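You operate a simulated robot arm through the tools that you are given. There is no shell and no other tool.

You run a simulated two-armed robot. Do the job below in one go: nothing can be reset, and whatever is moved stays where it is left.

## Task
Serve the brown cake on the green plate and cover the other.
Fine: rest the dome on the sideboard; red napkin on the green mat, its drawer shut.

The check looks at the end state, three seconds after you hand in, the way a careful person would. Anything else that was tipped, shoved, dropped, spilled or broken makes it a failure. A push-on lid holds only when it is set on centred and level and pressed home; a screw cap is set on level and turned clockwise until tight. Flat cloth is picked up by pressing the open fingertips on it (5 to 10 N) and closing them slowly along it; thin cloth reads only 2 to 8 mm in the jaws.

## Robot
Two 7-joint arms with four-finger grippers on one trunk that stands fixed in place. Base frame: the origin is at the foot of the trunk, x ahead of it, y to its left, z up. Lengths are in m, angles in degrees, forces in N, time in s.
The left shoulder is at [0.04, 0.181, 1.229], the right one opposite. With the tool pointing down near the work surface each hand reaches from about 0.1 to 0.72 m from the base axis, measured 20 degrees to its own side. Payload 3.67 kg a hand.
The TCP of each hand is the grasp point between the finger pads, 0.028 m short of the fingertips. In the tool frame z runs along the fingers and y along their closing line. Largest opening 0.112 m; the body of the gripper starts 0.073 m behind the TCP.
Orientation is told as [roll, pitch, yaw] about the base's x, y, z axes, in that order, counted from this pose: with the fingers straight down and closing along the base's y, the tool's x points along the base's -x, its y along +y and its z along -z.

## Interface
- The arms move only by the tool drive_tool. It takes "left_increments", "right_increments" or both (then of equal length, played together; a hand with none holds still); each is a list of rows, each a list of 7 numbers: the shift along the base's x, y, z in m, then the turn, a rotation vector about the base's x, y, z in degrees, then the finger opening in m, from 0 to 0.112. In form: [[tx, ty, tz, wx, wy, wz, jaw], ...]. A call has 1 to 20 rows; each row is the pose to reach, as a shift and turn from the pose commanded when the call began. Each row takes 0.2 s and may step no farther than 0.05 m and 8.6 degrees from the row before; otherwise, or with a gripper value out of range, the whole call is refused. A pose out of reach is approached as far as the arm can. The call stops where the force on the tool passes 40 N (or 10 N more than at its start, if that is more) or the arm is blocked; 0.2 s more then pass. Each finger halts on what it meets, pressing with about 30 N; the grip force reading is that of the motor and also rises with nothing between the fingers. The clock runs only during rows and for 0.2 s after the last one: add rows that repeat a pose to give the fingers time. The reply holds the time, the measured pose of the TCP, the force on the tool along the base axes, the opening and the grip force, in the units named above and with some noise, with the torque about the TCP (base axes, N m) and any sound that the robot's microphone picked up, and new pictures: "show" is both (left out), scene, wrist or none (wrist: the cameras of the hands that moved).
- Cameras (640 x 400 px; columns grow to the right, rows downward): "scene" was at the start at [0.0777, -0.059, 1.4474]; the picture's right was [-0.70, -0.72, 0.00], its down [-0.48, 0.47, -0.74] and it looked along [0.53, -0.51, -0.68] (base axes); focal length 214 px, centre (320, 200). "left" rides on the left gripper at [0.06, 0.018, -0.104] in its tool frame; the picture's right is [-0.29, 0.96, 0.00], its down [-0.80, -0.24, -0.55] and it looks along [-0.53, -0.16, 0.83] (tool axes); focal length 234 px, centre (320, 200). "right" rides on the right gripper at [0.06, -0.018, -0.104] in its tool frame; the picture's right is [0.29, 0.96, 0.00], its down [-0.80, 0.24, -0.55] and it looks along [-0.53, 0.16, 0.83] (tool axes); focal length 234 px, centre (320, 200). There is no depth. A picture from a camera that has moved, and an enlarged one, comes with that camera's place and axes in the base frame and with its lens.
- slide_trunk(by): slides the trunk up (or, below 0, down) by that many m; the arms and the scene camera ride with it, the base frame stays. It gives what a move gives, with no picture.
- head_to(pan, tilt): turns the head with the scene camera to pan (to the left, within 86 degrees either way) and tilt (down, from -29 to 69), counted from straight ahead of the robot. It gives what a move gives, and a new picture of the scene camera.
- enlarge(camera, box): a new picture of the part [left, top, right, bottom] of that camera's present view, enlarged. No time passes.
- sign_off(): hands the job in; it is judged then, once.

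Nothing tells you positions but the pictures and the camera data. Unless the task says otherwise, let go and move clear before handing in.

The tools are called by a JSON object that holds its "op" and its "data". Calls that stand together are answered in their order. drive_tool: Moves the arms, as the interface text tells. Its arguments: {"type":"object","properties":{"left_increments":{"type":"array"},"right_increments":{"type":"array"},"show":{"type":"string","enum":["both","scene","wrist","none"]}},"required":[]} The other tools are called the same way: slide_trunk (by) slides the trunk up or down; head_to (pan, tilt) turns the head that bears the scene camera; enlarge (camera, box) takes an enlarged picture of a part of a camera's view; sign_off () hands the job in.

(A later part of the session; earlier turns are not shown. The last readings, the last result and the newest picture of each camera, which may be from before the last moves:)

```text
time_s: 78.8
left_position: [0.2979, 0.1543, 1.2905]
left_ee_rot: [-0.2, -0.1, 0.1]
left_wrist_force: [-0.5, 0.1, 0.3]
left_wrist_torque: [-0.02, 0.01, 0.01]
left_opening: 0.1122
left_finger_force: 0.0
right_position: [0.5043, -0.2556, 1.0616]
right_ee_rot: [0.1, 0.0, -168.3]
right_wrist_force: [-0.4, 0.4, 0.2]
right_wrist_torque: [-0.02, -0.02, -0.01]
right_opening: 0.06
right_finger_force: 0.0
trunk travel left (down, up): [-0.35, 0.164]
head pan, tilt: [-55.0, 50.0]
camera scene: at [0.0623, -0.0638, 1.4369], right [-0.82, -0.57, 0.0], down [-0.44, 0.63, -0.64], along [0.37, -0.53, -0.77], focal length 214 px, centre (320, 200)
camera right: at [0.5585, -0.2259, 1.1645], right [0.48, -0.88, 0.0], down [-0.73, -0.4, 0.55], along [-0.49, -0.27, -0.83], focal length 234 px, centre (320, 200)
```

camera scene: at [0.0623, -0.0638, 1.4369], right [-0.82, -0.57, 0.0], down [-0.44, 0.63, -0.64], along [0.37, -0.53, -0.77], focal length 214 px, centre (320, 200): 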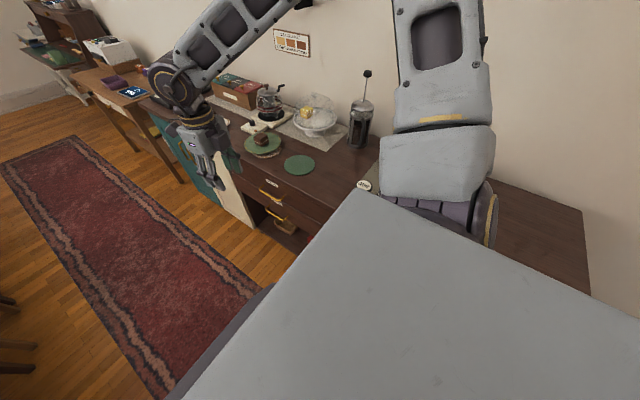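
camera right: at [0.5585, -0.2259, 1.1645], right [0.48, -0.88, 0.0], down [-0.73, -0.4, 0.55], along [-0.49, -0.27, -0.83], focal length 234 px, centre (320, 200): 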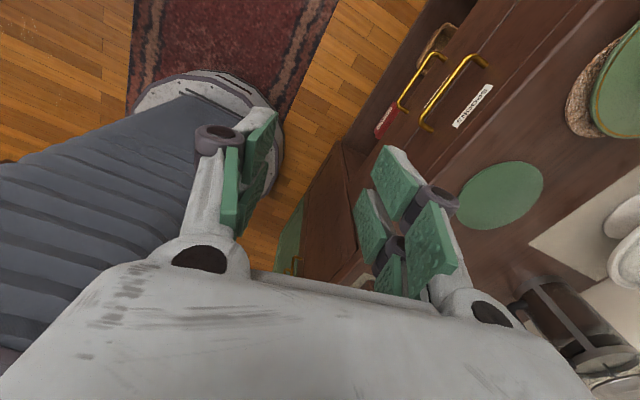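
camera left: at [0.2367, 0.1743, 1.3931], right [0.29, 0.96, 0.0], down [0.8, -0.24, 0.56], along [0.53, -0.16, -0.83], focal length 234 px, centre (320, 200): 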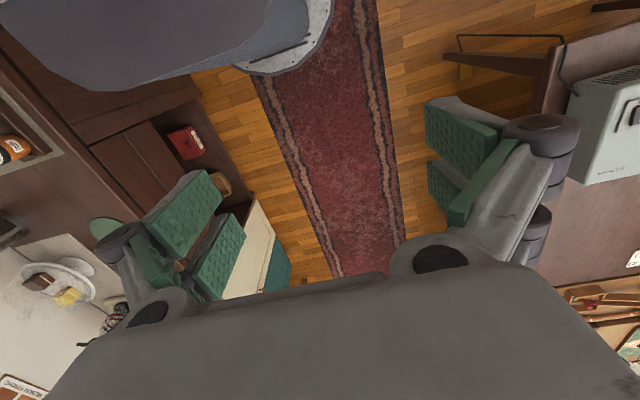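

Yaw -168 is reachable. I finish the turn to -180 and then roll toward the drawer while lowering.

{"op": "drive_tool", "data": {"right_increments": [[0.01, 0, 0, 0, 0, -6, 0.06], [0.02, 0, 0, 0, 0, -12, 0.06]], "show": "none"}}

{"op": "drive_tool", "data": {"right_increments": [[0.01, 0.0, -0.02, -8, 0, 0, 0.06], [0.02, 0.0, -0.04, -16, 0, 0, 0.06], [0.03, 0.0, -0.07, -24, 0, 0, 0.06], [0.04, 0.0, -0.1, -32, 0, 0, 0.06], [0.05, 0.0, -0.14, -40, 0, 0, 0.06], [0.06, 0.0, -0.18, -48, 0, 0, 0.06], [0.07, 0.0, -0.22, -55, 0, 0, 0.06], [0.07, 0.0, -0.22, -55, 0, 0, 0.06]]}}

```text
time_s: 79.4
left_position: [0.2983, 0.1556, 1.2902]
left_ee_rot: [-0.1, 0.0, 0.2]
left_wrist_force: [0.7, 1.6, 0.4]
left_wrist_torque: [-0.01, 0.02, -0.03]
left_opening: 0.112
left_finger_force: 0.0
right_position: [0.5226, -0.2568, 1.0616]
right_ee_rot: [-0.1, 0.1, 179.9]
right_wrist_force: [1.4, -0.3, -0.3]
right_wrist_torque: [-0.04, 0.03, -0.01]
right_opening: 0.0604
right_finger_force: 0.0
trunk travel left (down, up): [-0.35, 0.164]
head pan, tilt: [-55.0, 50.0]
```

```text
time_s: 81.2
left_position: [0.2985, 0.1565, 1.291]
left_ee_rot: [-0.1, 0.0, 0.0]
left_wrist_force: [0.5, 0.6, -0.4]
left_wrist_torque: [0.01, 0.0, 0.0]
left_opening: 0.112
left_finger_force: 0.0
right_position: [0.5152, -0.3634, 0.948]
right_ee_rot: [54.9, 0.0, -180.0]
right_wrist_force: [-0.2, 0.3, -0.4]
right_wrist_torque: [-0.03, 0.01, 0.02]
right_opening: 0.0602
right_finger_force: 0.1
right hand out of reach, approached as far as the arm can: row 4, 5, 6, 7, 8
trunk travel left (down, up): [-0.35, 0.164]
head pan, tilt: [-55.0, 50.0]
camera scene: at [0.062, -0.0634, 1.437], right [-0.82, -0.57, 0.0], down [-0.44, 0.63, -0.64], along [0.37, -0.53, -0.77], focal length 214 px, centre (320, 200)
camera right: at [0.575, -0.2671, 0.9926], right [0.29, -0.55, 0.78], down [-0.8, 0.32, 0.51], along [-0.53, -0.77, -0.35], focal length 234 px, centre (320, 200)
```

scene: 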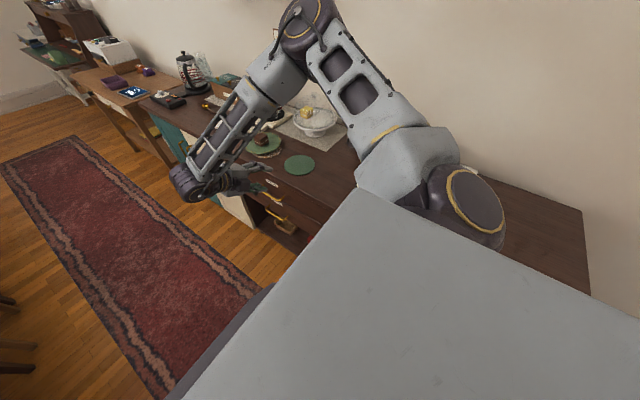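
right: 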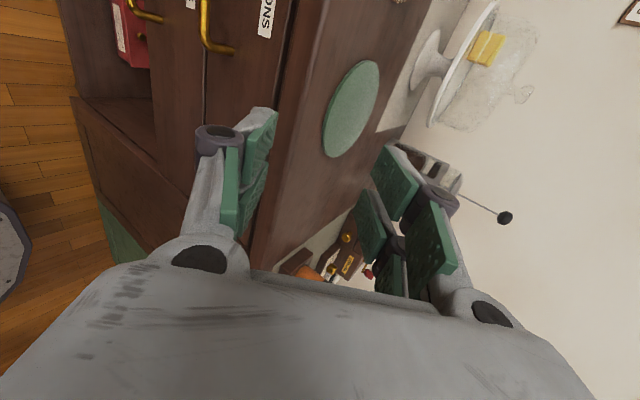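

The right arm cannot point sideways at the drawer from its shoulder, but the left arm, reaching across, should point there more naturally with the trunk lowered. I level the right hand again and raise it out of the way.

{"op": "drive_tool", "data": {"right_increments": [[0.0, 0.03, 0.02, 8, 0, 0, 0.06], [0.0, 0.06, 0.04, 16, 0, 0, 0.06], [0.0, 0.09, 0.06, 24, 0, 0, 0.06], [0.0, 0.1, 0.09, 32, 0, 0, 0.06], [0.0, 0.1, 0.12, 40, 0, 0, 0.06], [0.0, 0.1, 0.16, 48, 0, 0, 0.06], [0.0, 0.1, 0.2, 55, 0, 0, 0.06], [0.0, 0.09, 0.24, 55, 0, 0, 0.06], [0.0, 0.08, 0.28, 55, 0, 0, 0.06], [0.0, 0.07, 0.32, 55, 0, 0, 0.06], [0.0, 0.06, 0.36, 55, 0, 0, 0.06], [0.0, 0.05, 0.4, 55, 0, 0, 0.06], [0.0, 0.05, 0.44, 55, 0, 0, 0.06], [0.0, 0.05, 0.44, 55, 0, 0, 0.06]]}}

```text
time_s: 84.2
left_position: [0.2984, 0.1551, 1.2908]
left_ee_rot: [-0.1, 0.0, 0.1]
left_wrist_force: [-0.2, -0.5, 0.0]
left_wrist_torque: [0.01, -0.04, -0.02]
left_opening: 0.1121
left_finger_force: 0.0
right_position: [0.5124, -0.317, 1.3829]
right_ee_rot: [0.0, 0.0, -180.0]
right_wrist_force: [0.8, 0.5, -0.1]
right_wrist_torque: [0.01, 0.01, -0.01]
right_opening: 0.0598
right_finger_force: 0.0
trunk travel left (down, up): [-0.35, 0.164]
head pan, tilt: [-55.0, 50.0]
camera scene: at [0.0625, -0.064, 1.4369], right [-0.82, -0.57, 0.0], down [-0.44, 0.63, -0.64], along [0.37, -0.53, -0.77], focal length 214 px, centre (320, 200)
camera right: at [0.5728, -0.2966, 1.4869], right [0.29, -0.96, 0.0], down [-0.8, -0.24, 0.55], along [-0.53, -0.16, -0.83], focal length 234 px, centre (320, 200)
```

scene: 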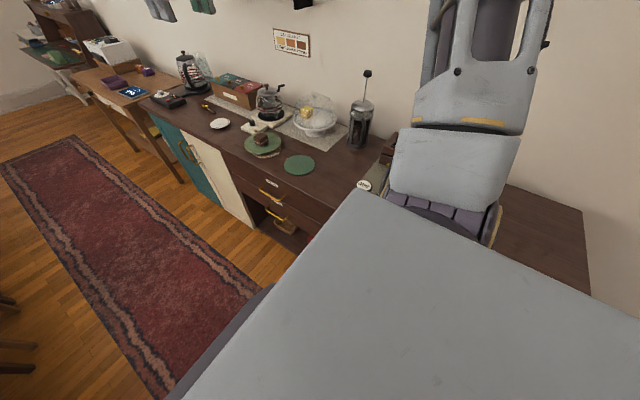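
right: 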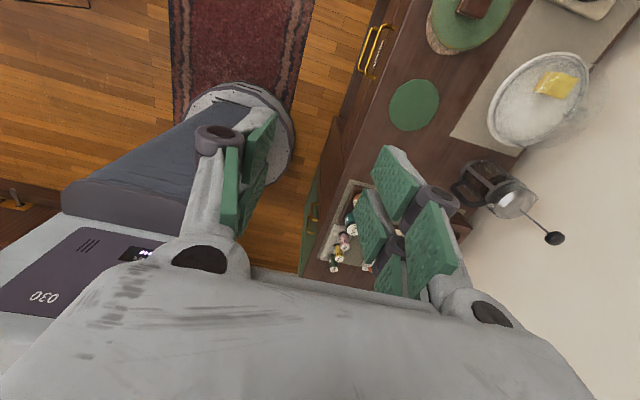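

The right hand is high and clear. I lower the trunk in two steps.

{"op": "slide_trunk", "data": {"by": -0.15}}

{"op": "head_to", "data": {"pan": -45, "tilt": 45}}

```text
time_s: 85.9
left_position: [0.2989, 0.1561, 1.1415]
left_ee_rot: [-0.1, -0.1, 0.1]
left_wrist_force: [0.4, -0.4, 0.5]
left_wrist_torque: [-0.01, 0.01, -0.03]
left_opening: 0.1116
left_finger_force: 0.1
right_position: [0.5122, -0.3143, 1.2352]
right_ee_rot: [0.0, 0.0, -180.0]
right_wrist_force: [-0.7, 0.4, 0.3]
right_wrist_torque: [0.0, 0.01, -0.02]
right_opening: 0.0602
right_finger_force: 0.2
trunk travel left (down, up): [-0.2, 0.314]
head pan, tilt: [-55.0, 50.0]
```

```text
time_s: 86.7
left_position: [0.2978, 0.1555, 1.1416]
left_ee_rot: [0.0, 0.0, 0.1]
left_wrist_force: [-0.1, -0.4, 0.6]
left_wrist_torque: [0.02, 0.05, 0.0]
left_opening: 0.112
left_finger_force: 0.0
right_position: [0.5135, -0.3139, 1.2346]
right_ee_rot: [0.0, 0.0, -180.0]
right_wrist_force: [-0.2, 0.3, -0.1]
right_wrist_torque: [0.01, -0.03, 0.03]
right_opening: 0.06
right_finger_force: 0.0
trunk travel left (down, up): [-0.2, 0.314]
head pan, tilt: [-45.0, 45.0]
camera scene: at [0.0756, -0.0582, 1.2951], right [-0.71, -0.71, 0.0], down [-0.5, 0.5, -0.71], along [0.5, -0.5, -0.71], focal length 214 px, centre (320, 200)
```

scene: 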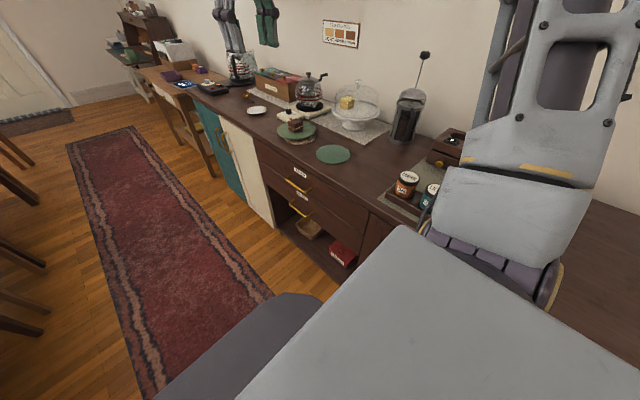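

{"op": "slide_trunk", "data": {"by": -0.13}}

{"op": "drive_tool", "data": {"left_increments": [[0.03, -0.03, 0, 0, 0, 0, 0.112], [0.06, -0.06, 0, 0, 0, 0, 0.1], [0.09, -0.09, 0, 0, 0, 0, 0.08], [0.12, -0.12, 0, 0, 0, 0, 0.06], [0.15, -0.15, 0, 0, 0, 0, 0.06], [0.18, -0.18, 0, 0, 0, 0, 0.06], [0.2, -0.2, 0, 0, 0, 0, 0.06]]}}

```text
time_s: 88.2
left_position: [0.2988, 0.1551, 1.0102]
left_ee_rot: [-0.1, -0.1, 0.1]
left_wrist_force: [0.3, -1.0, -0.4]
left_wrist_torque: [0.01, 0.0, 0.0]
left_opening: 0.112
left_finger_force: 0.1
right_position: [0.5127, -0.3153, 1.1032]
right_ee_rot: [0.0, 0.1, -180.0]
right_wrist_force: [-0.4, -0.5, 0.0]
right_wrist_torque: [-0.01, -0.01, 0.0]
right_opening: 0.0599
right_finger_force: 0.0
trunk travel left (down, up): [-0.07, 0.444]
head pan, tilt: [-45.0, 45.0]
```

```text
time_s: 89.8
left_position: [0.4986, -0.0446, 1.013]
left_ee_rot: [-0.2, 0.0, 0.2]
left_wrist_force: [0.1, -0.2, 0.1]
left_wrist_torque: [-0.02, -0.02, 0.02]
left_opening: 0.0596
left_finger_force: 0.0
right_position: [0.5127, -0.3158, 1.1039]
right_ee_rot: [0.0, -0.1, -179.9]
right_wrist_force: [-0.2, 0.3, -0.3]
right_wrist_torque: [0.03, -0.01, -0.04]
right_opening: 0.06
right_finger_force: 0.0
trunk travel left (down, up): [-0.07, 0.444]
head pan, tilt: [-45.0, 45.0]
camera scene: at [0.0758, -0.0586, 1.1636], right [-0.71, -0.71, 0.0], down [-0.5, 0.5, -0.71], along [0.5, -0.5, -0.71], focal length 214 px, centre (320, 200)
camera left: at [0.4381, -0.0286, 1.1147], right [0.29, 0.96, 0.0], down [0.8, -0.24, 0.55], along [0.53, -0.16, -0.83], focal length 234 px, centre (320, 200)
```

scene: 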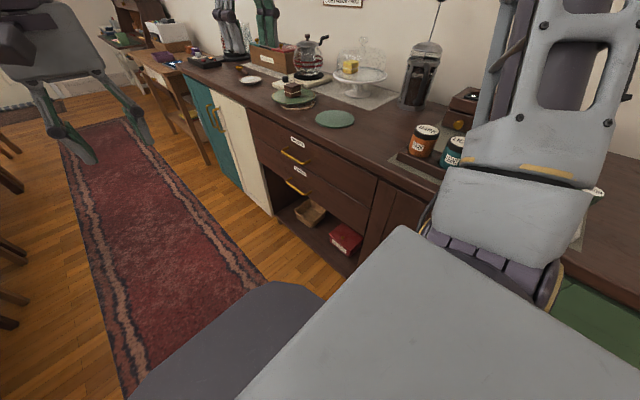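
left: 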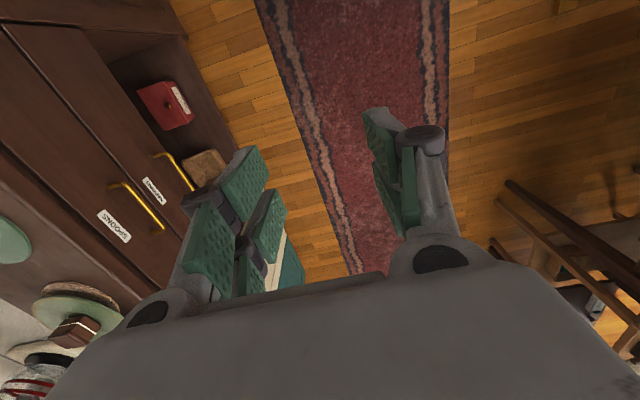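

The left hand is in front of the drawers. I now roll it to point at the napkin drawer while lowering it.

{"op": "drive_tool", "data": {"left_increments": [[0.008, -0.01, -0.026, -8, 0, 0, 0.06], [0.016, -0.02, -0.052, -16, 0, 0, 0.06], [0.024, -0.03, -0.078, -24, 0, 0, 0.06], [0.032, -0.04, -0.104, -32, 0, 0, 0.06], [0.04, -0.05, -0.13, -40, 0, 0, 0.06], [0.048, -0.06, -0.156, -48, 0, 0, 0.06], [0.056, -0.07, -0.182, -56, 0, 0, 0.06], [0.064, -0.08, -0.208, -64, 0, 0, 0.06], [0.072, -0.09, -0.234, -72, 0, 0, 0.06], [0.08, -0.1, -0.26, -75, 0, 0, 0.06], [0.08, -0.1, -0.26, -75, 0, 0, 0.06]]}}

```text
time_s: 92.2
left_position: [0.5773, -0.1453, 0.7487]
left_ee_rot: [-75.1, 0.0, 0.1]
left_wrist_force: [0.8, 0.4, 0.1]
left_wrist_torque: [0.03, 0.0, 0.02]
left_opening: 0.0599
left_finger_force: 0.0
right_position: [0.5118, -0.315, 1.103]
right_ee_rot: [0.1, 0.0, -180.0]
right_wrist_force: [0.1, -0.6, -0.2]
right_wrist_torque: [0.0, -0.01, 0.02]
right_opening: 0.0602
right_finger_force: 0.1
trunk travel left (down, up): [-0.07, 0.444]
head pan, tilt: [-45.0, 45.0]
camera scene: at [0.0754, -0.0581, 1.1637], right [-0.71, -0.71, 0.0], down [-0.5, 0.5, -0.71], along [0.5, -0.5, -0.71], focal length 214 px, centre (320, 200)
camera left: at [0.5161, -0.0396, 0.7573], right [0.29, 0.25, -0.93], down [0.8, 0.47, 0.37], along [0.53, -0.85, -0.06], focal length 234 px, centre (320, 200)
```

scene: 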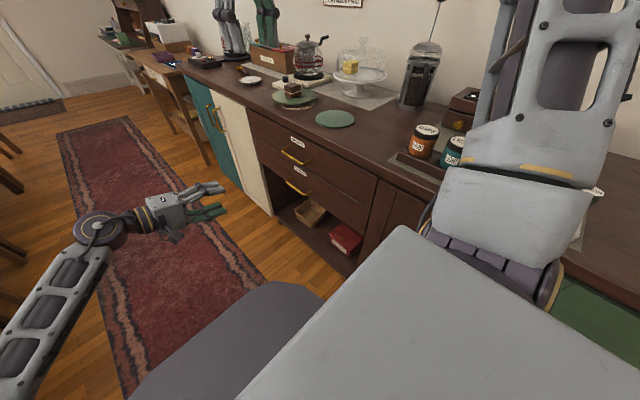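
left: 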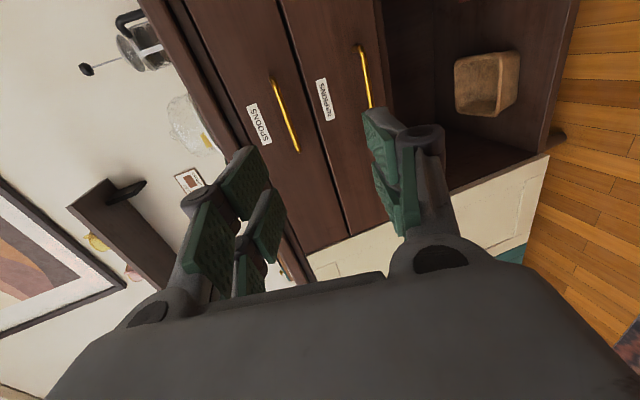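

The left hand now points at the drawer front. I enlarge its view to locate the napkin handle precisely.

{"op": "enlarge", "data": {"camera": "left", "box": [240, 20, 440, 160]}}

{"op": "enlarge", "data": {"camera": "scene", "box": [240, 115, 360, 215]}}

```text
2.86 times, centred on (340, 90) of left
camera zoom: at [0.5161, -0.0396, 0.7573], right [0.29, 0.25, -0.93], down [0.8, 0.47, 0.37], along [0.53, -0.85, -0.06], focal length 669 px, centre (263, 514)
```

zoom: 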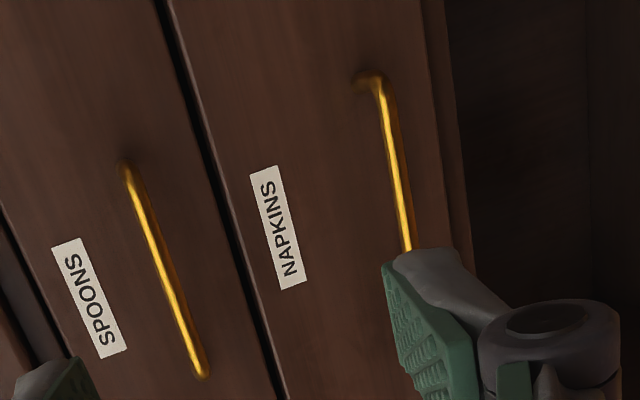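

```text
4.00 times, centred on (300, 165) of scene
camera zoom: at [0.0754, -0.0581, 1.1637], right [-0.71, -0.71, 0.0], down [-0.5, 0.5, -0.71], along [0.5, -0.5, -0.71], focal length 858 px, centre (400, 340)
```

zoom: 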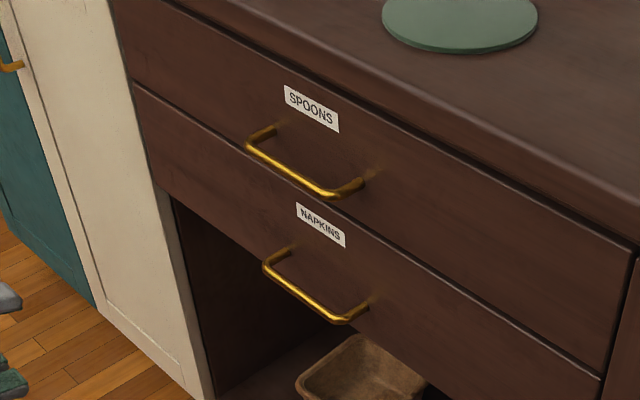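

The NAPKINS handle is at z≈0.591. I move to a pre-grasp about 10 cm in front of the bar, on its line.

{"op": "drive_tool", "data": {"left_increments": [[0.004, -0.036, -0.026, 0, 0, 0, 0.06], [0.008, -0.072, -0.052, 0, 0, 0, 0.06], [0.012, -0.108, -0.078, 0, 0, 0, 0.06], [0.016, -0.144, -0.104, 0, 0, 0, 0.06], [0.0177, -0.1787, -0.1271, 0, 0, 0, 0.05], [0.0177, -0.1787, -0.1271, 0, 0, 0, 0.05]]}}

{"op": "enlarge", "data": {"camera": "left", "box": [200, 60, 440, 240]}}

{"op": "enlarge", "data": {"camera": "scene", "box": [220, 115, 340, 215]}}

```text
time_s: 93.6
left_position: [0.5923, -0.3215, 0.6253]
left_ee_rot: [-75.1, 0.1, 0.0]
left_wrist_force: [0.3, 0.6, 0.5]
left_wrist_torque: [0.03, -0.04, 0.0]
left_opening: 0.0498
left_finger_force: 0.0
right_position: [0.5125, -0.3136, 1.1029]
right_ee_rot: [0.0, 0.0, -180.0]
right_wrist_force: [0.6, 0.3, -0.4]
right_wrist_torque: [-0.04, -0.02, 0.0]
right_opening: 0.06
right_finger_force: 0.0
trunk travel left (down, up): [-0.07, 0.444]
head pan, tilt: [-45.0, 45.0]
camera scene: at [0.0756, -0.0578, 1.1637], right [-0.71, -0.71, 0.0], down [-0.5, 0.5, -0.71], along [0.5, -0.5, -0.71], focal length 214 px, centre (320, 200)
camera left: at [0.5318, -0.2175, 0.6337], right [0.29, 0.25, -0.93], down [0.8, 0.47, 0.37], along [0.53, -0.85, -0.06], focal length 234 px, centre (320, 200)
```

scene: 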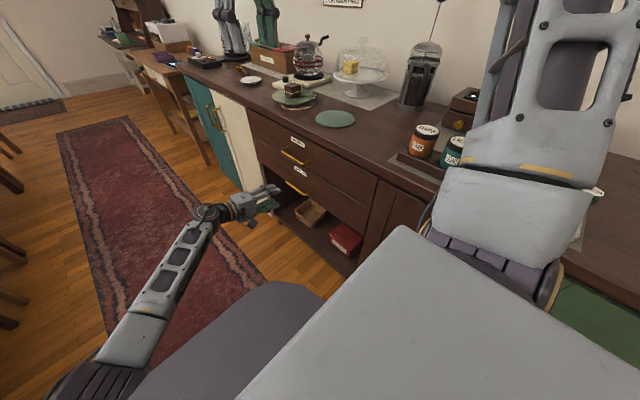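
left: 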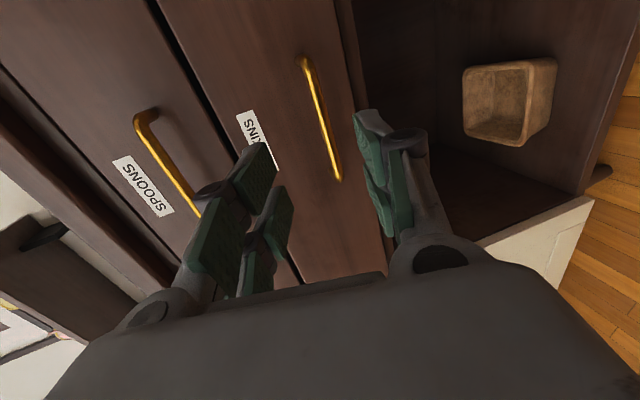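

```text
2.22 times, centred on (320, 150) of left
camera zoom: at [0.5318, -0.2175, 0.6337], right [0.29, 0.25, -0.93], down [0.8, 0.47, 0.37], along [0.53, -0.85, -0.06], focal length 520 px, centre (320, 311)
```

zoom: 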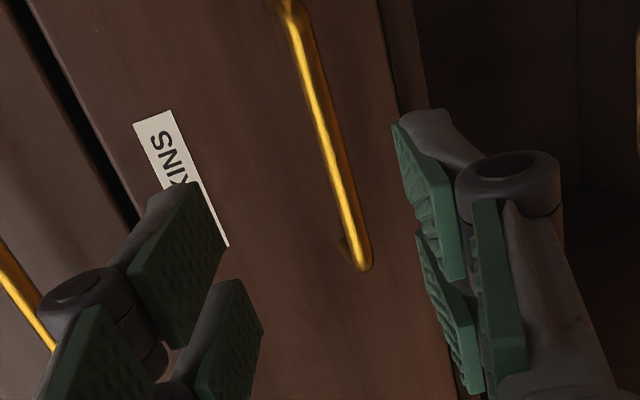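

```text
4.00 times, centred on (280, 165) of scene
camera zoom: at [0.0756, -0.0578, 1.1637], right [-0.71, -0.71, 0.0], down [-0.5, 0.5, -0.71], along [0.5, -0.5, -0.71], focal length 858 px, centre (480, 340)
```

zoom: 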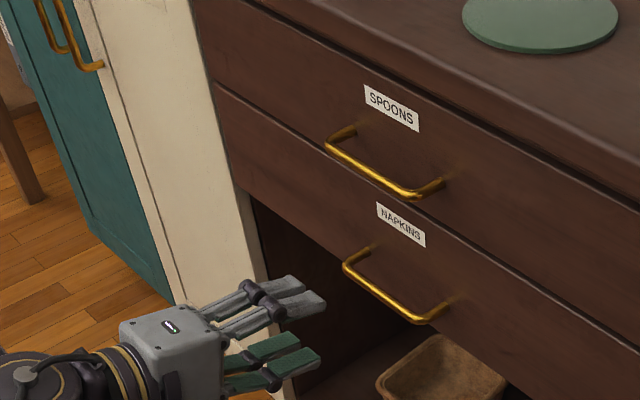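

The bar lies between the fingers' line, so I advance to it, keeping the fingertips about 1 cm off the drawer face.

{"op": "drive_tool", "data": {"left_increments": [[0.002, -0.03, -0.009, 0, 0, 0, 0.05], [0.003, -0.06, -0.018, 0, 0, 0, 0.05], [0.003, -0.085, -0.0257, 0, 0, 0, 0.05], [0.003, -0.099, -0.03, 0, 0, 0, 0.05], [0.003, -0.099, -0.03, 0, 0, 0, 0.05]]}}

{"op": "enlarge", "data": {"camera": "left", "box": [220, 80, 440, 240]}}

{"op": "enlarge", "data": {"camera": "scene", "box": [250, 130, 340, 205]}}

```text
time_s: 95.0
left_position: [0.6078, -0.3455, 0.5997]
left_ee_rot: [-72.2, -1.2, 3.4]
left_wrist_force: [0.4, 0.1, -0.5]
left_wrist_torque: [0.0, -0.04, 0.03]
left_opening: 0.0502
left_finger_force: 0.0
left hand out of reach, approached as far as the arm can: row 1, 2, 3, 4, 5
right_position: [0.5132, -0.3142, 1.1041]
right_ee_rot: [0.0, 0.0, -180.1]
right_wrist_force: [0.3, -0.6, 0.3]
right_wrist_torque: [0.0, -0.01, 0.0]
right_opening: 0.06
right_finger_force: 0.0
trunk travel left (down, up): [-0.07, 0.444]
head pan, tilt: [-45.0, 45.0]
stopped in row 5 (left hand): the arm was blocked; the commanded pose is now the measured one
camera scene: at [0.0759, -0.0581, 1.1636], right [-0.71, -0.71, 0.0], down [-0.5, 0.5, -0.71], along [0.5, -0.5, -0.71], focal length 214 px, centre (320, 200)
camera left: at [0.5402, -0.2465, 0.6129], right [0.29, 0.31, -0.91], down [0.76, 0.5, 0.41], along [0.58, -0.81, -0.09], focal length 234 px, centre (320, 200)
```

scene: 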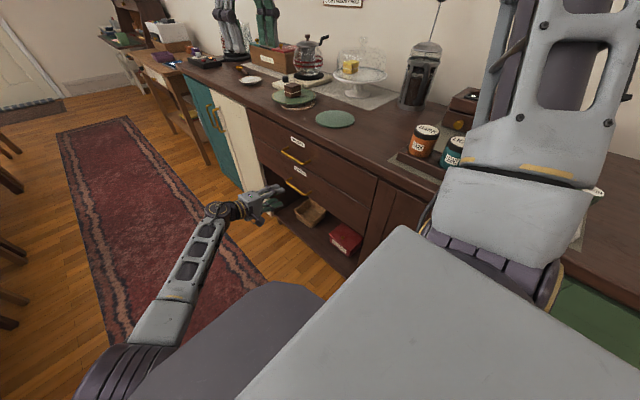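
left: 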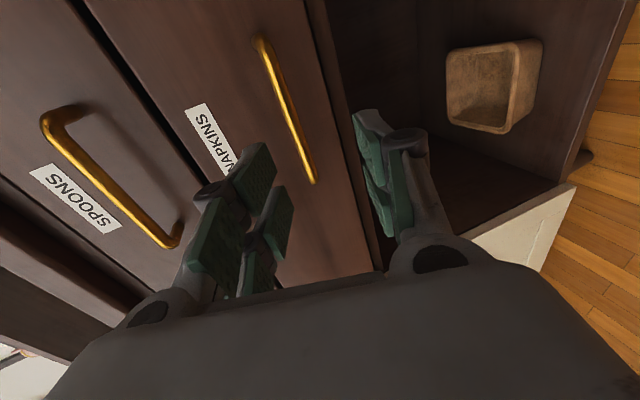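

```text
2.50 times, centred on (330, 160) of left
camera zoom: at [0.5402, -0.2465, 0.6129], right [0.29, 0.31, -0.91], down [0.76, 0.5, 0.41], along [0.58, -0.81, -0.09], focal length 585 px, centre (295, 300)
```

zoom: 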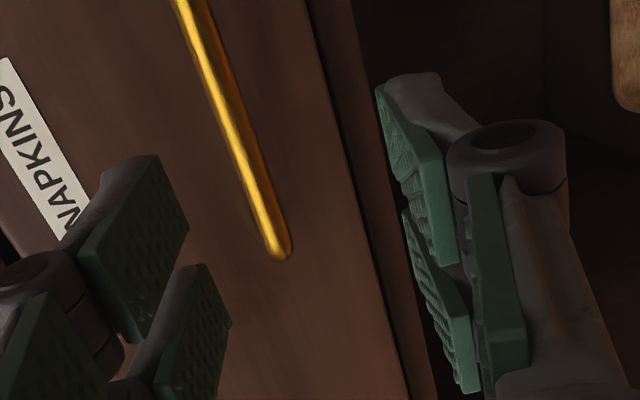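

```text
5.33 times, centred on (295, 168) of scene
camera zoom: at [0.0759, -0.0581, 1.1636], right [-0.71, -0.71, 0.0], down [-0.5, 0.5, -0.71], along [0.5, -0.5, -0.71], focal length 1144 px, centre (453, 373)
```

zoom: 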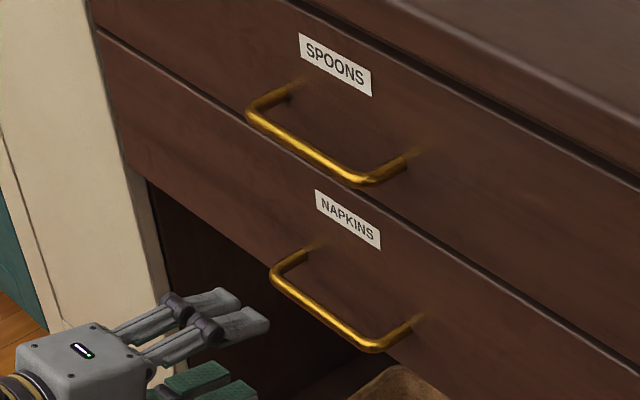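

The left arm ran out at this exact angle. I back off slightly and turn the hand 25° so that it points along its reach, aiming at the bar's nearer half.

{"op": "drive_tool", "data": {"left_increments": [[-0.023, 0.01, 0.006, -1.0, 0.2, 7.2, 0.05], [-0.046, 0.01, 0.012, -2.0, 0.3, 14.4, 0.05], [-0.069, -0.005, 0.017, -3.0, 0.5, 21.6, 0.05], [-0.069, -0.005, 0.017, -3.0, 0.5, 21.6, 0.05]]}}

{"op": "enlarge", "data": {"camera": "left", "box": [220, 60, 440, 240]}}

```text
time_s: 96.2
left_position: [0.5592, -0.3426, 0.6285]
left_ee_rot: [-75.4, -2.4, 25.8]
left_wrist_force: [-0.3, 0.0, -0.2]
left_wrist_torque: [-0.01, 0.0, 0.0]
left_opening: 0.0501
left_finger_force: 0.0
right_position: [0.512, -0.3156, 1.1032]
right_ee_rot: [-0.1, 0.0, -180.0]
right_wrist_force: [-0.5, 0.9, -0.7]
right_wrist_torque: [-0.01, 0.0, 0.01]
right_opening: 0.0601
right_finger_force: 0.1
trunk travel left (down, up): [-0.07, 0.444]
head pan, tilt: [-45.0, 45.0]
stopped in row 4 (left hand): the arm was blocked; the commanded pose is now the measured one
camera scene: at [0.0754, -0.0583, 1.1635], right [-0.71, -0.71, 0.0], down [-0.5, 0.5, -0.71], along [0.5, -0.5, -0.71], focal length 214 px, centre (320, 200)
camera left: at [0.457, -0.2741, 0.6334], right [0.19, 0.36, -0.91], down [0.5, 0.77, 0.4], along [0.85, -0.53, -0.03], focal length 234 px, centre (320, 200)
```

scene: 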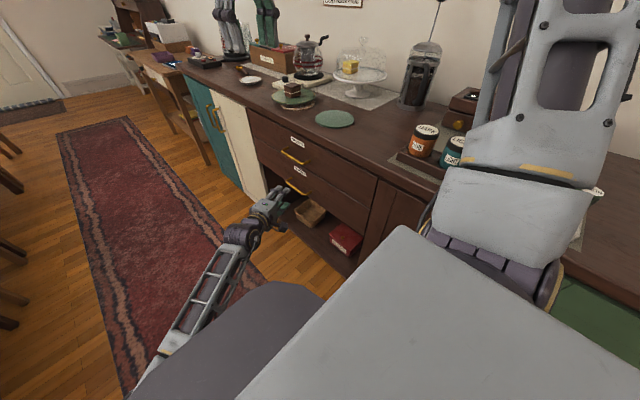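
left: 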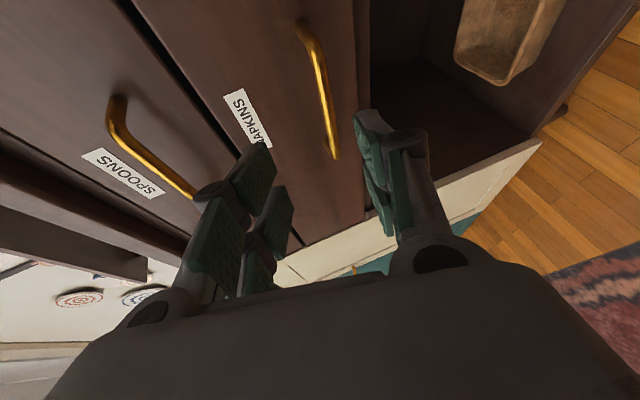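

```text
2.22 times, centred on (330, 150) of left
camera zoom: at [0.457, -0.2741, 0.6334], right [0.19, 0.36, -0.91], down [0.5, 0.77, 0.4], along [0.85, -0.53, -0.03], focal length 520 px, centre (298, 311)
```

zoom: 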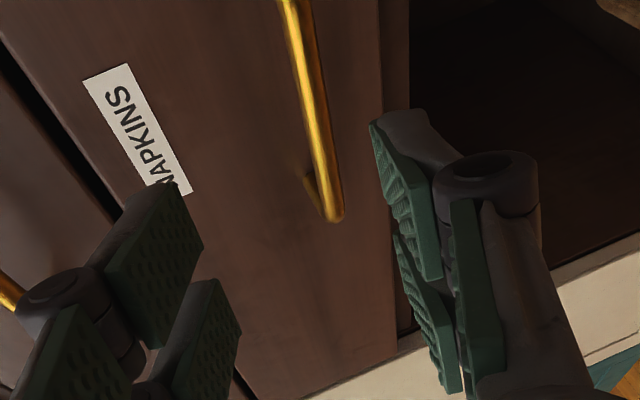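

Again the arm itself was blocked — its lowered elbow seems to touch the robot's own base. I back the hand away, then raise the trunk so the elbow sits higher.

{"op": "drive_tool", "data": {"left_increments": [[-0.01, 0.03, 0.01, 0, 0, 0, 0.05], [-0.02, 0.06, 0.02, 0, 0, 0, 0.05], [-0.03, 0.09, 0.03, 0, 0, 0, 0.05], [-0.03, 0.09, 0.03, 0, 0, 0, 0.05]], "show": "none"}}

{"op": "slide_trunk", "data": {"by": 0.13}}

{"op": "drive_tool", "data": {"left_increments": [[0, 0, 0, 6.05, 2.83, 0, 0.05], [0, 0, 0, 12.1, 5.65, 0, 0.05], [0, 0, 0, 18.1, 8.5, 0, 0.05], [0, 0, 0, 18.1, 8.5, 0, 0.05]]}}

```text
time_s: 97.2
left_position: [0.5266, -0.2526, 0.655]
left_ee_rot: [-75.3, -2.1, 25.7]
left_wrist_force: [-0.2, 0.1, 0.0]
left_wrist_torque: [-0.04, 0.01, -0.01]
left_opening: 0.05
left_finger_force: 0.0
right_position: [0.5124, -0.3142, 1.1034]
right_ee_rot: [0.0, 0.0, -180.1]
right_wrist_force: [0.3, 0.8, -0.5]
right_wrist_torque: [0.02, 0.0, 0.03]
right_opening: 0.06
right_finger_force: 0.1
trunk travel left (down, up): [-0.07, 0.444]
head pan, tilt: [-45.0, 45.0]
```

```text
time_s: 98.8
left_position: [0.5284, -0.2515, 0.7875]
left_ee_rot: [-75.4, -2.1, 25.6]
left_wrist_force: [0.5, 0.0, -0.5]
left_wrist_torque: [-0.01, 0.01, 0.01]
left_opening: 0.05
left_finger_force: 0.1
right_position: [0.5134, -0.315, 1.2344]
right_ee_rot: [0.0, 0.0, -180.0]
right_wrist_force: [0.3, 0.7, -0.2]
right_wrist_torque: [-0.01, 0.01, 0.03]
right_opening: 0.06
right_finger_force: 0.1
trunk travel left (down, up): [-0.2, 0.314]
head pan, tilt: [-45.0, 45.0]
```

```text
time_s: 99.8
left_position: [0.5272, -0.2528, 0.7847]
left_ee_rot: [-55.3, -2.2, 24.9]
left_wrist_force: [-0.2, -0.6, 0.4]
left_wrist_torque: [0.02, -0.01, 0.02]
left_opening: 0.0498
left_finger_force: 0.1
right_position: [0.5124, -0.3142, 1.2353]
right_ee_rot: [0.0, 0.0, -180.0]
right_wrist_force: [-0.5, 0.0, 0.5]
right_wrist_torque: [0.01, 0.01, 0.01]
right_opening: 0.0601
right_finger_force: 0.1
trunk travel left (down, up): [-0.2, 0.314]
head pan, tilt: [-45.0, 45.0]
camera scene: at [0.0756, -0.0581, 1.2951], right [-0.71, -0.71, 0.0], down [-0.5, 0.5, -0.71], along [0.5, -0.5, -0.71], focal length 214 px, centre (320, 200)
camera left: at [0.4304, -0.1914, 0.8272], right [0.06, 0.63, -0.78], down [0.57, 0.62, 0.54], along [0.82, -0.47, -0.32], focal length 234 px, centre (320, 200)
```

scene: 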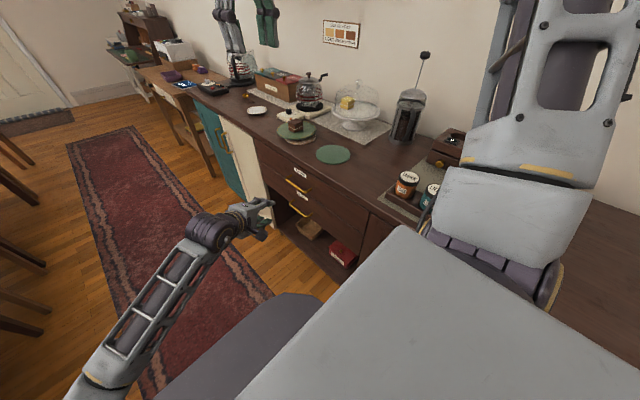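
left: 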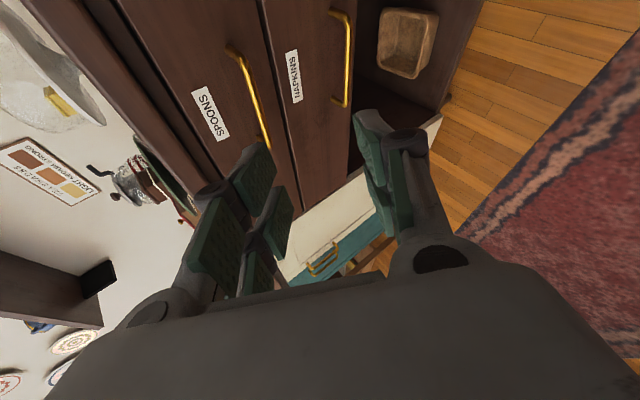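

The elbow is higher now. I approach the handle again from this slanted angle to a pre-grasp point.

{"op": "drive_tool", "data": {"left_increments": [[0.004, -0.025, -0.032, 0, 0, 0, 0.05], [0.008, -0.051, -0.064, 0, 0, 0, 0.05], [0.012, -0.077, -0.095, 0, 0, 0, 0.04], [0.016, -0.102, -0.123, 0, 0, 0, 0.036], [0.0185, -0.1266, -0.1484, 0, 0, 0, 0.034], [0.0185, -0.1266, -0.1484, 0, 0, 0, 0.034]]}}

{"op": "enlarge", "data": {"camera": "left", "box": [220, 60, 440, 240]}}

{"op": "enlarge", "data": {"camera": "scene", "box": [230, 140, 340, 225]}}

```text
time_s: 101.2
left_position: [0.5438, -0.3811, 0.6396]
left_ee_rot: [-55.6, -2.0, 25.1]
left_wrist_force: [0.1, -0.9, -0.7]
left_wrist_torque: [-0.04, 0.0, -0.02]
left_opening: 0.0343
left_finger_force: 0.0
right_position: [0.514, -0.313, 1.2344]
right_ee_rot: [0.0, 0.1, -179.9]
right_wrist_force: [0.3, 0.2, 0.4]
right_wrist_torque: [-0.03, 0.02, 0.01]
right_opening: 0.0602
right_finger_force: 0.0
trunk travel left (down, up): [-0.2, 0.314]
head pan, tilt: [-45.0, 45.0]
camera scene: at [0.0758, -0.0575, 1.2952], right [-0.71, -0.71, 0.0], down [-0.5, 0.5, -0.71], along [0.5, -0.5, -0.71], focal length 214 px, centre (320, 200)
camera left: at [0.4475, -0.3204, 0.6805], right [0.06, 0.63, -0.78], down [0.57, 0.62, 0.54], along [0.82, -0.47, -0.32], focal length 234 px, centre (320, 200)
```

scene: 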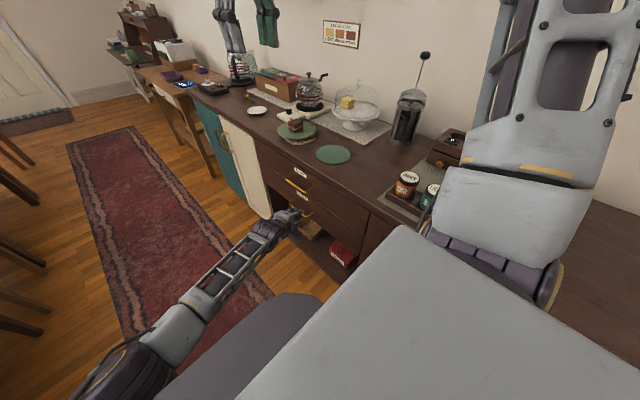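
left: 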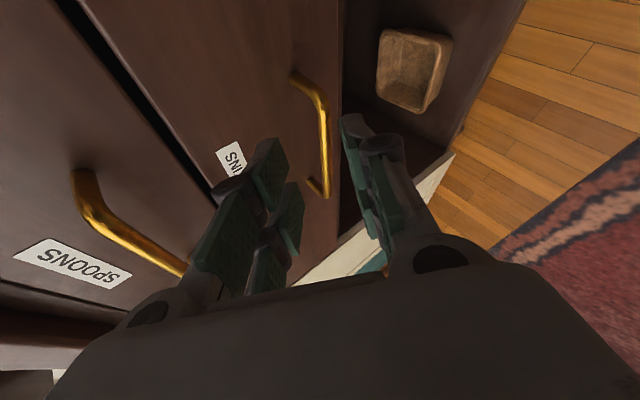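

```text
2.22 times, centred on (330, 150) of left
camera zoom: at [0.4475, -0.3204, 0.6805], right [0.06, 0.63, -0.78], down [0.57, 0.62, 0.54], along [0.82, -0.47, -0.32], focal length 520 px, centre (298, 311)
```

zoom: 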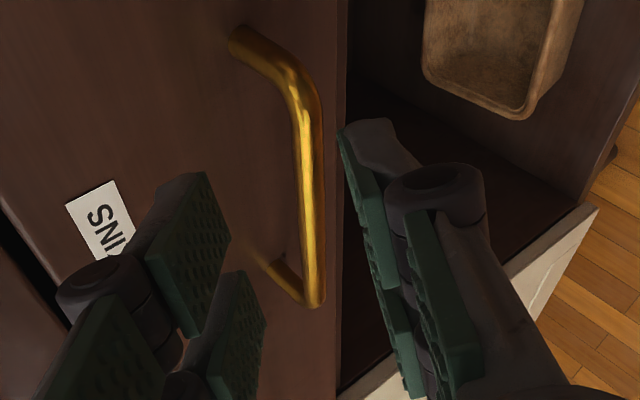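

```text
4.71 times, centred on (285, 182) of scene
camera zoom: at [0.0758, -0.0575, 1.2952], right [-0.71, -0.71, 0.0], down [-0.5, 0.5, -0.71], along [0.5, -0.5, -0.71], focal length 1009 px, centre (485, 282)
```

zoom: 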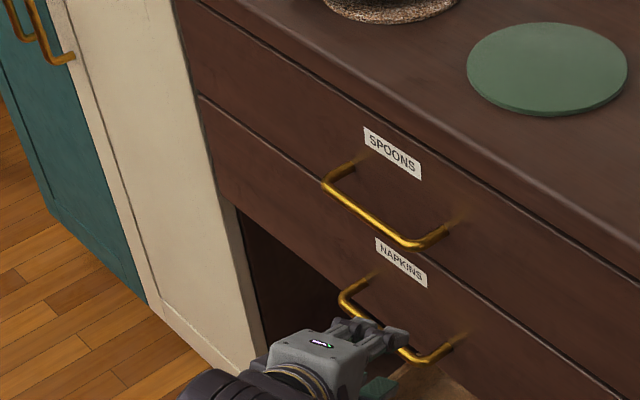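

The bar sits between the fingers, 5 mm low of the tool axis. I correct that and advance along the tool axis onto the bar.

{"op": "drive_tool", "data": {"left_increments": [[0.0, 0.0, -0.005, 0, 0, 0, 0.036], [0.007, -0.0143, -0.016, 0, 0, 0, 0.036], [0.014, -0.0286, -0.0275, 0, 0, 0, 0.036], [0.0205, -0.0415, -0.038, 0, 0, 0, 0.036], [0.0205, -0.0415, -0.038, 0, 0, 0, 0.036]]}}

{"op": "enlarge", "data": {"camera": "left", "box": [220, 60, 440, 240]}}

{"op": "enlarge", "data": {"camera": "scene", "box": [250, 150, 330, 215]}}

```text
time_s: 102.4
left_position: [0.5655, -0.3793, 0.617]
left_ee_rot: [-54.8, -2.6, 25.9]
left_wrist_force: [0.7, -0.7, 0.8]
left_wrist_torque: [0.02, -0.04, 0.02]
left_opening: 0.0359
left_finger_force: 0.0
left hand out of reach, approached as far as the arm can: row 3, 4, 5
right_position: [0.5125, -0.3148, 1.2345]
right_ee_rot: [-0.1, 0.0, -180.0]
right_wrist_force: [-0.1, -0.1, -0.5]
right_wrist_torque: [-0.03, 0.01, -0.02]
right_opening: 0.06
right_finger_force: 0.0
trunk travel left (down, up): [-0.2, 0.314]
head pan, tilt: [-45.0, 45.0]
camera scene: at [0.0758, -0.0582, 1.2951], right [-0.71, -0.71, 0.0], down [-0.5, 0.5, -0.71], along [0.5, -0.5, -0.71], focal length 214 px, centre (320, 200)
camera left: at [0.4671, -0.3218, 0.6583], right [0.05, 0.64, -0.77], down [0.56, 0.62, 0.55], along [0.83, -0.46, -0.33], focal length 234 px, centre (320, 200)
```

scene: 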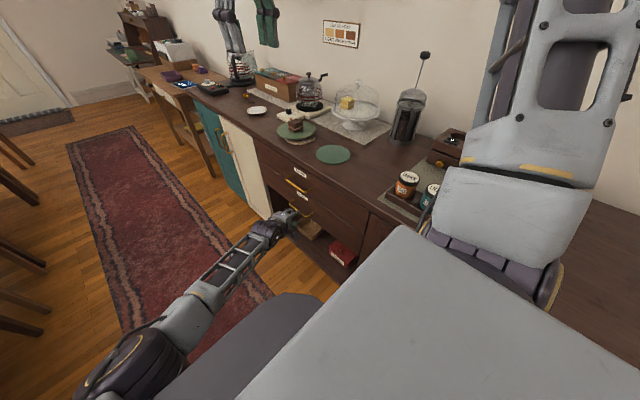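
left: 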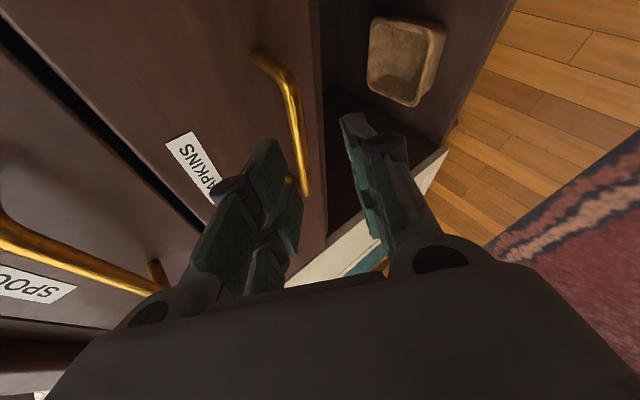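

```text
2.22 times, centred on (330, 150) of left
camera zoom: at [0.4671, -0.3218, 0.6583], right [0.05, 0.64, -0.77], down [0.56, 0.62, 0.55], along [0.83, -0.46, -0.33], focal length 520 px, centre (298, 311)
```

zoom: 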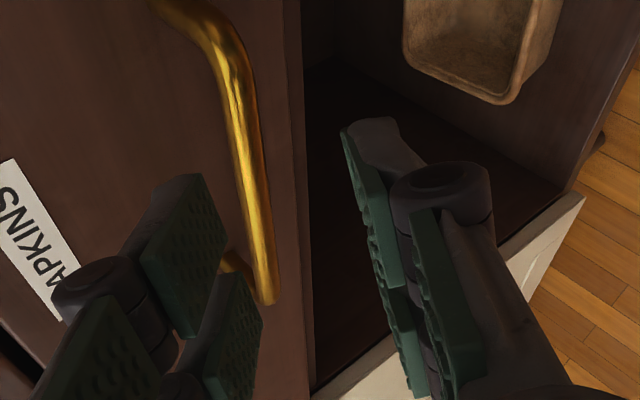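

```text
6.15 times, centred on (290, 182) of scene
camera zoom: at [0.0758, -0.0582, 1.2951], right [-0.71, -0.71, 0.0], down [-0.5, 0.5, -0.71], along [0.5, -0.5, -0.71], focal length 1320 px, centre (505, 308)
```

zoom: 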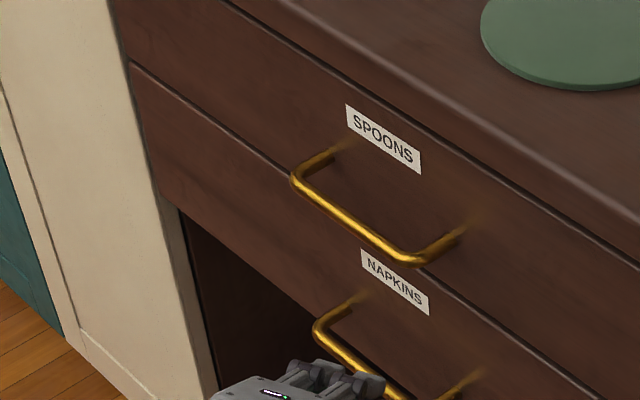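

The left arm is at its true reach limit a few centimetres short. The right arm should manage if it points along about -55° azimuth with the fingers closing vertically, so I first withdraw the left hand.

{"op": "drive_tool", "data": {"left_increments": [[-0.015, 0.03, 0.022, 0, 0, 0, 0.036], [-0.03, 0.06, 0.04, 0, 0, 0, 0.036], [-0.04, 0.1, 0.05, 0, 0, 0, 0.036], [-0.06, 0.14, 0.06, 0, 0, 0, 0.036], [-0.08, 0.18, 0.07, 7.2, 3.5, 0, 0.036], [-0.1, 0.22, 0.08, 14.4, 7, 0, 0.036], [-0.12, 0.26, 0.09, 21.6, 10.5, 0, 0.036], [-0.14, 0.3, 0.1, 28.8, 14, 0, 0.036], [-0.16, 0.34, 0.11, 36, 17.5, 0, 0.036], [-0.18, 0.38, 0.12, 43.2, 21, 0, 0.036], [-0.2, 0.42, 0.13, 49.5, 24, 0, 0.036], [-0.22, 0.46, 0.15, 49.5, 24, 0, 0.036], [-0.24, 0.5, 0.18, 49.5, 24, 0, 0.036]]}}

```text
refused: row 13 steps farther than a row can; nothing moved
```

{"op": "drive_tool", "data": {"left_increments": [[-0.015, 0.03, 0.022, 0, 0, 0, 0.036], [-0.03, 0.06, 0.04, 0, 0, 0, 0.036], [-0.04, 0.1, 0.05, 0, 0, 0, 0.036], [-0.06, 0.14, 0.06, 0, 0, 0, 0.036], [-0.08, 0.18, 0.07, 7.2, 3.5, 0, 0.036], [-0.1, 0.22, 0.08, 14.4, 7, 0, 0.036], [-0.12, 0.26, 0.09, 21.6, 10.5, 0, 0.036], [-0.14, 0.3, 0.1, 28.8, 14, 0, 0.036], [-0.16, 0.34, 0.11, 36, 17.5, 0, 0.036], [-0.18, 0.38, 0.12, 43.2, 21, 0, 0.036], [-0.2, 0.42, 0.13, 49.5, 24, 0, 0.036], [-0.22, 0.455, 0.15, 49.5, 24, 0, 0.036], [-0.235, 0.485, 0.17, 49.5, 24, 0, 0.036]]}}

```text
time_s: 105.2
left_position: [0.321, 0.0911, 0.7978]
left_ee_rot: [-0.4, -0.5, 23.6]
left_wrist_force: [0.5, -0.5, -0.2]
left_wrist_torque: [0.0, -0.04, 0.02]
left_opening: 0.0359
left_finger_force: 0.1
right_position: [0.5131, -0.3143, 1.2361]
right_ee_rot: [0.0, 0.1, 179.9]
right_wrist_force: [-0.1, -0.1, 0.4]
right_wrist_torque: [-0.03, -0.03, 0.04]
right_opening: 0.0601
right_finger_force: 0.1
trunk travel left (down, up): [-0.2, 0.314]
head pan, tilt: [-45.0, 45.0]
camera scene: at [0.075, -0.0576, 1.2952], right [-0.71, -0.71, 0.0], down [-0.5, 0.5, -0.71], along [0.5, -0.5, -0.71], focal length 214 px, centre (320, 200)
camera left: at [0.2565, 0.0826, 0.9003], right [-0.12, 0.99, 0.0], down [0.82, 0.1, 0.56], along [0.56, 0.06, -0.83], focal length 234 px, centre (320, 200)
```

scene: 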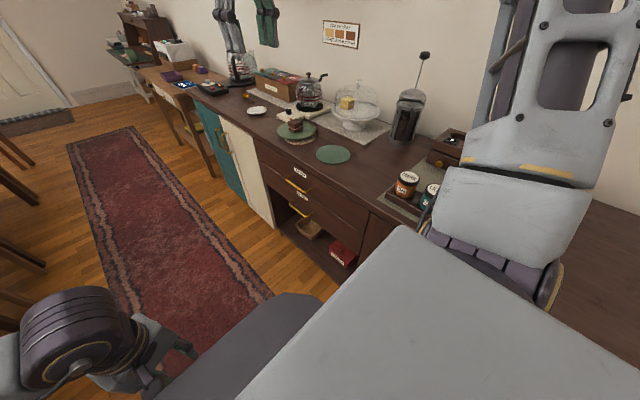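
left: 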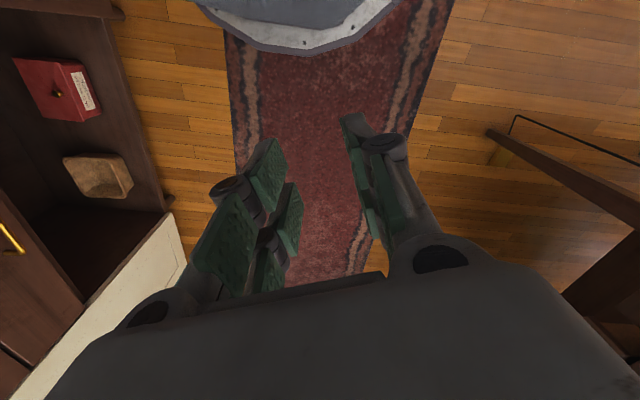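

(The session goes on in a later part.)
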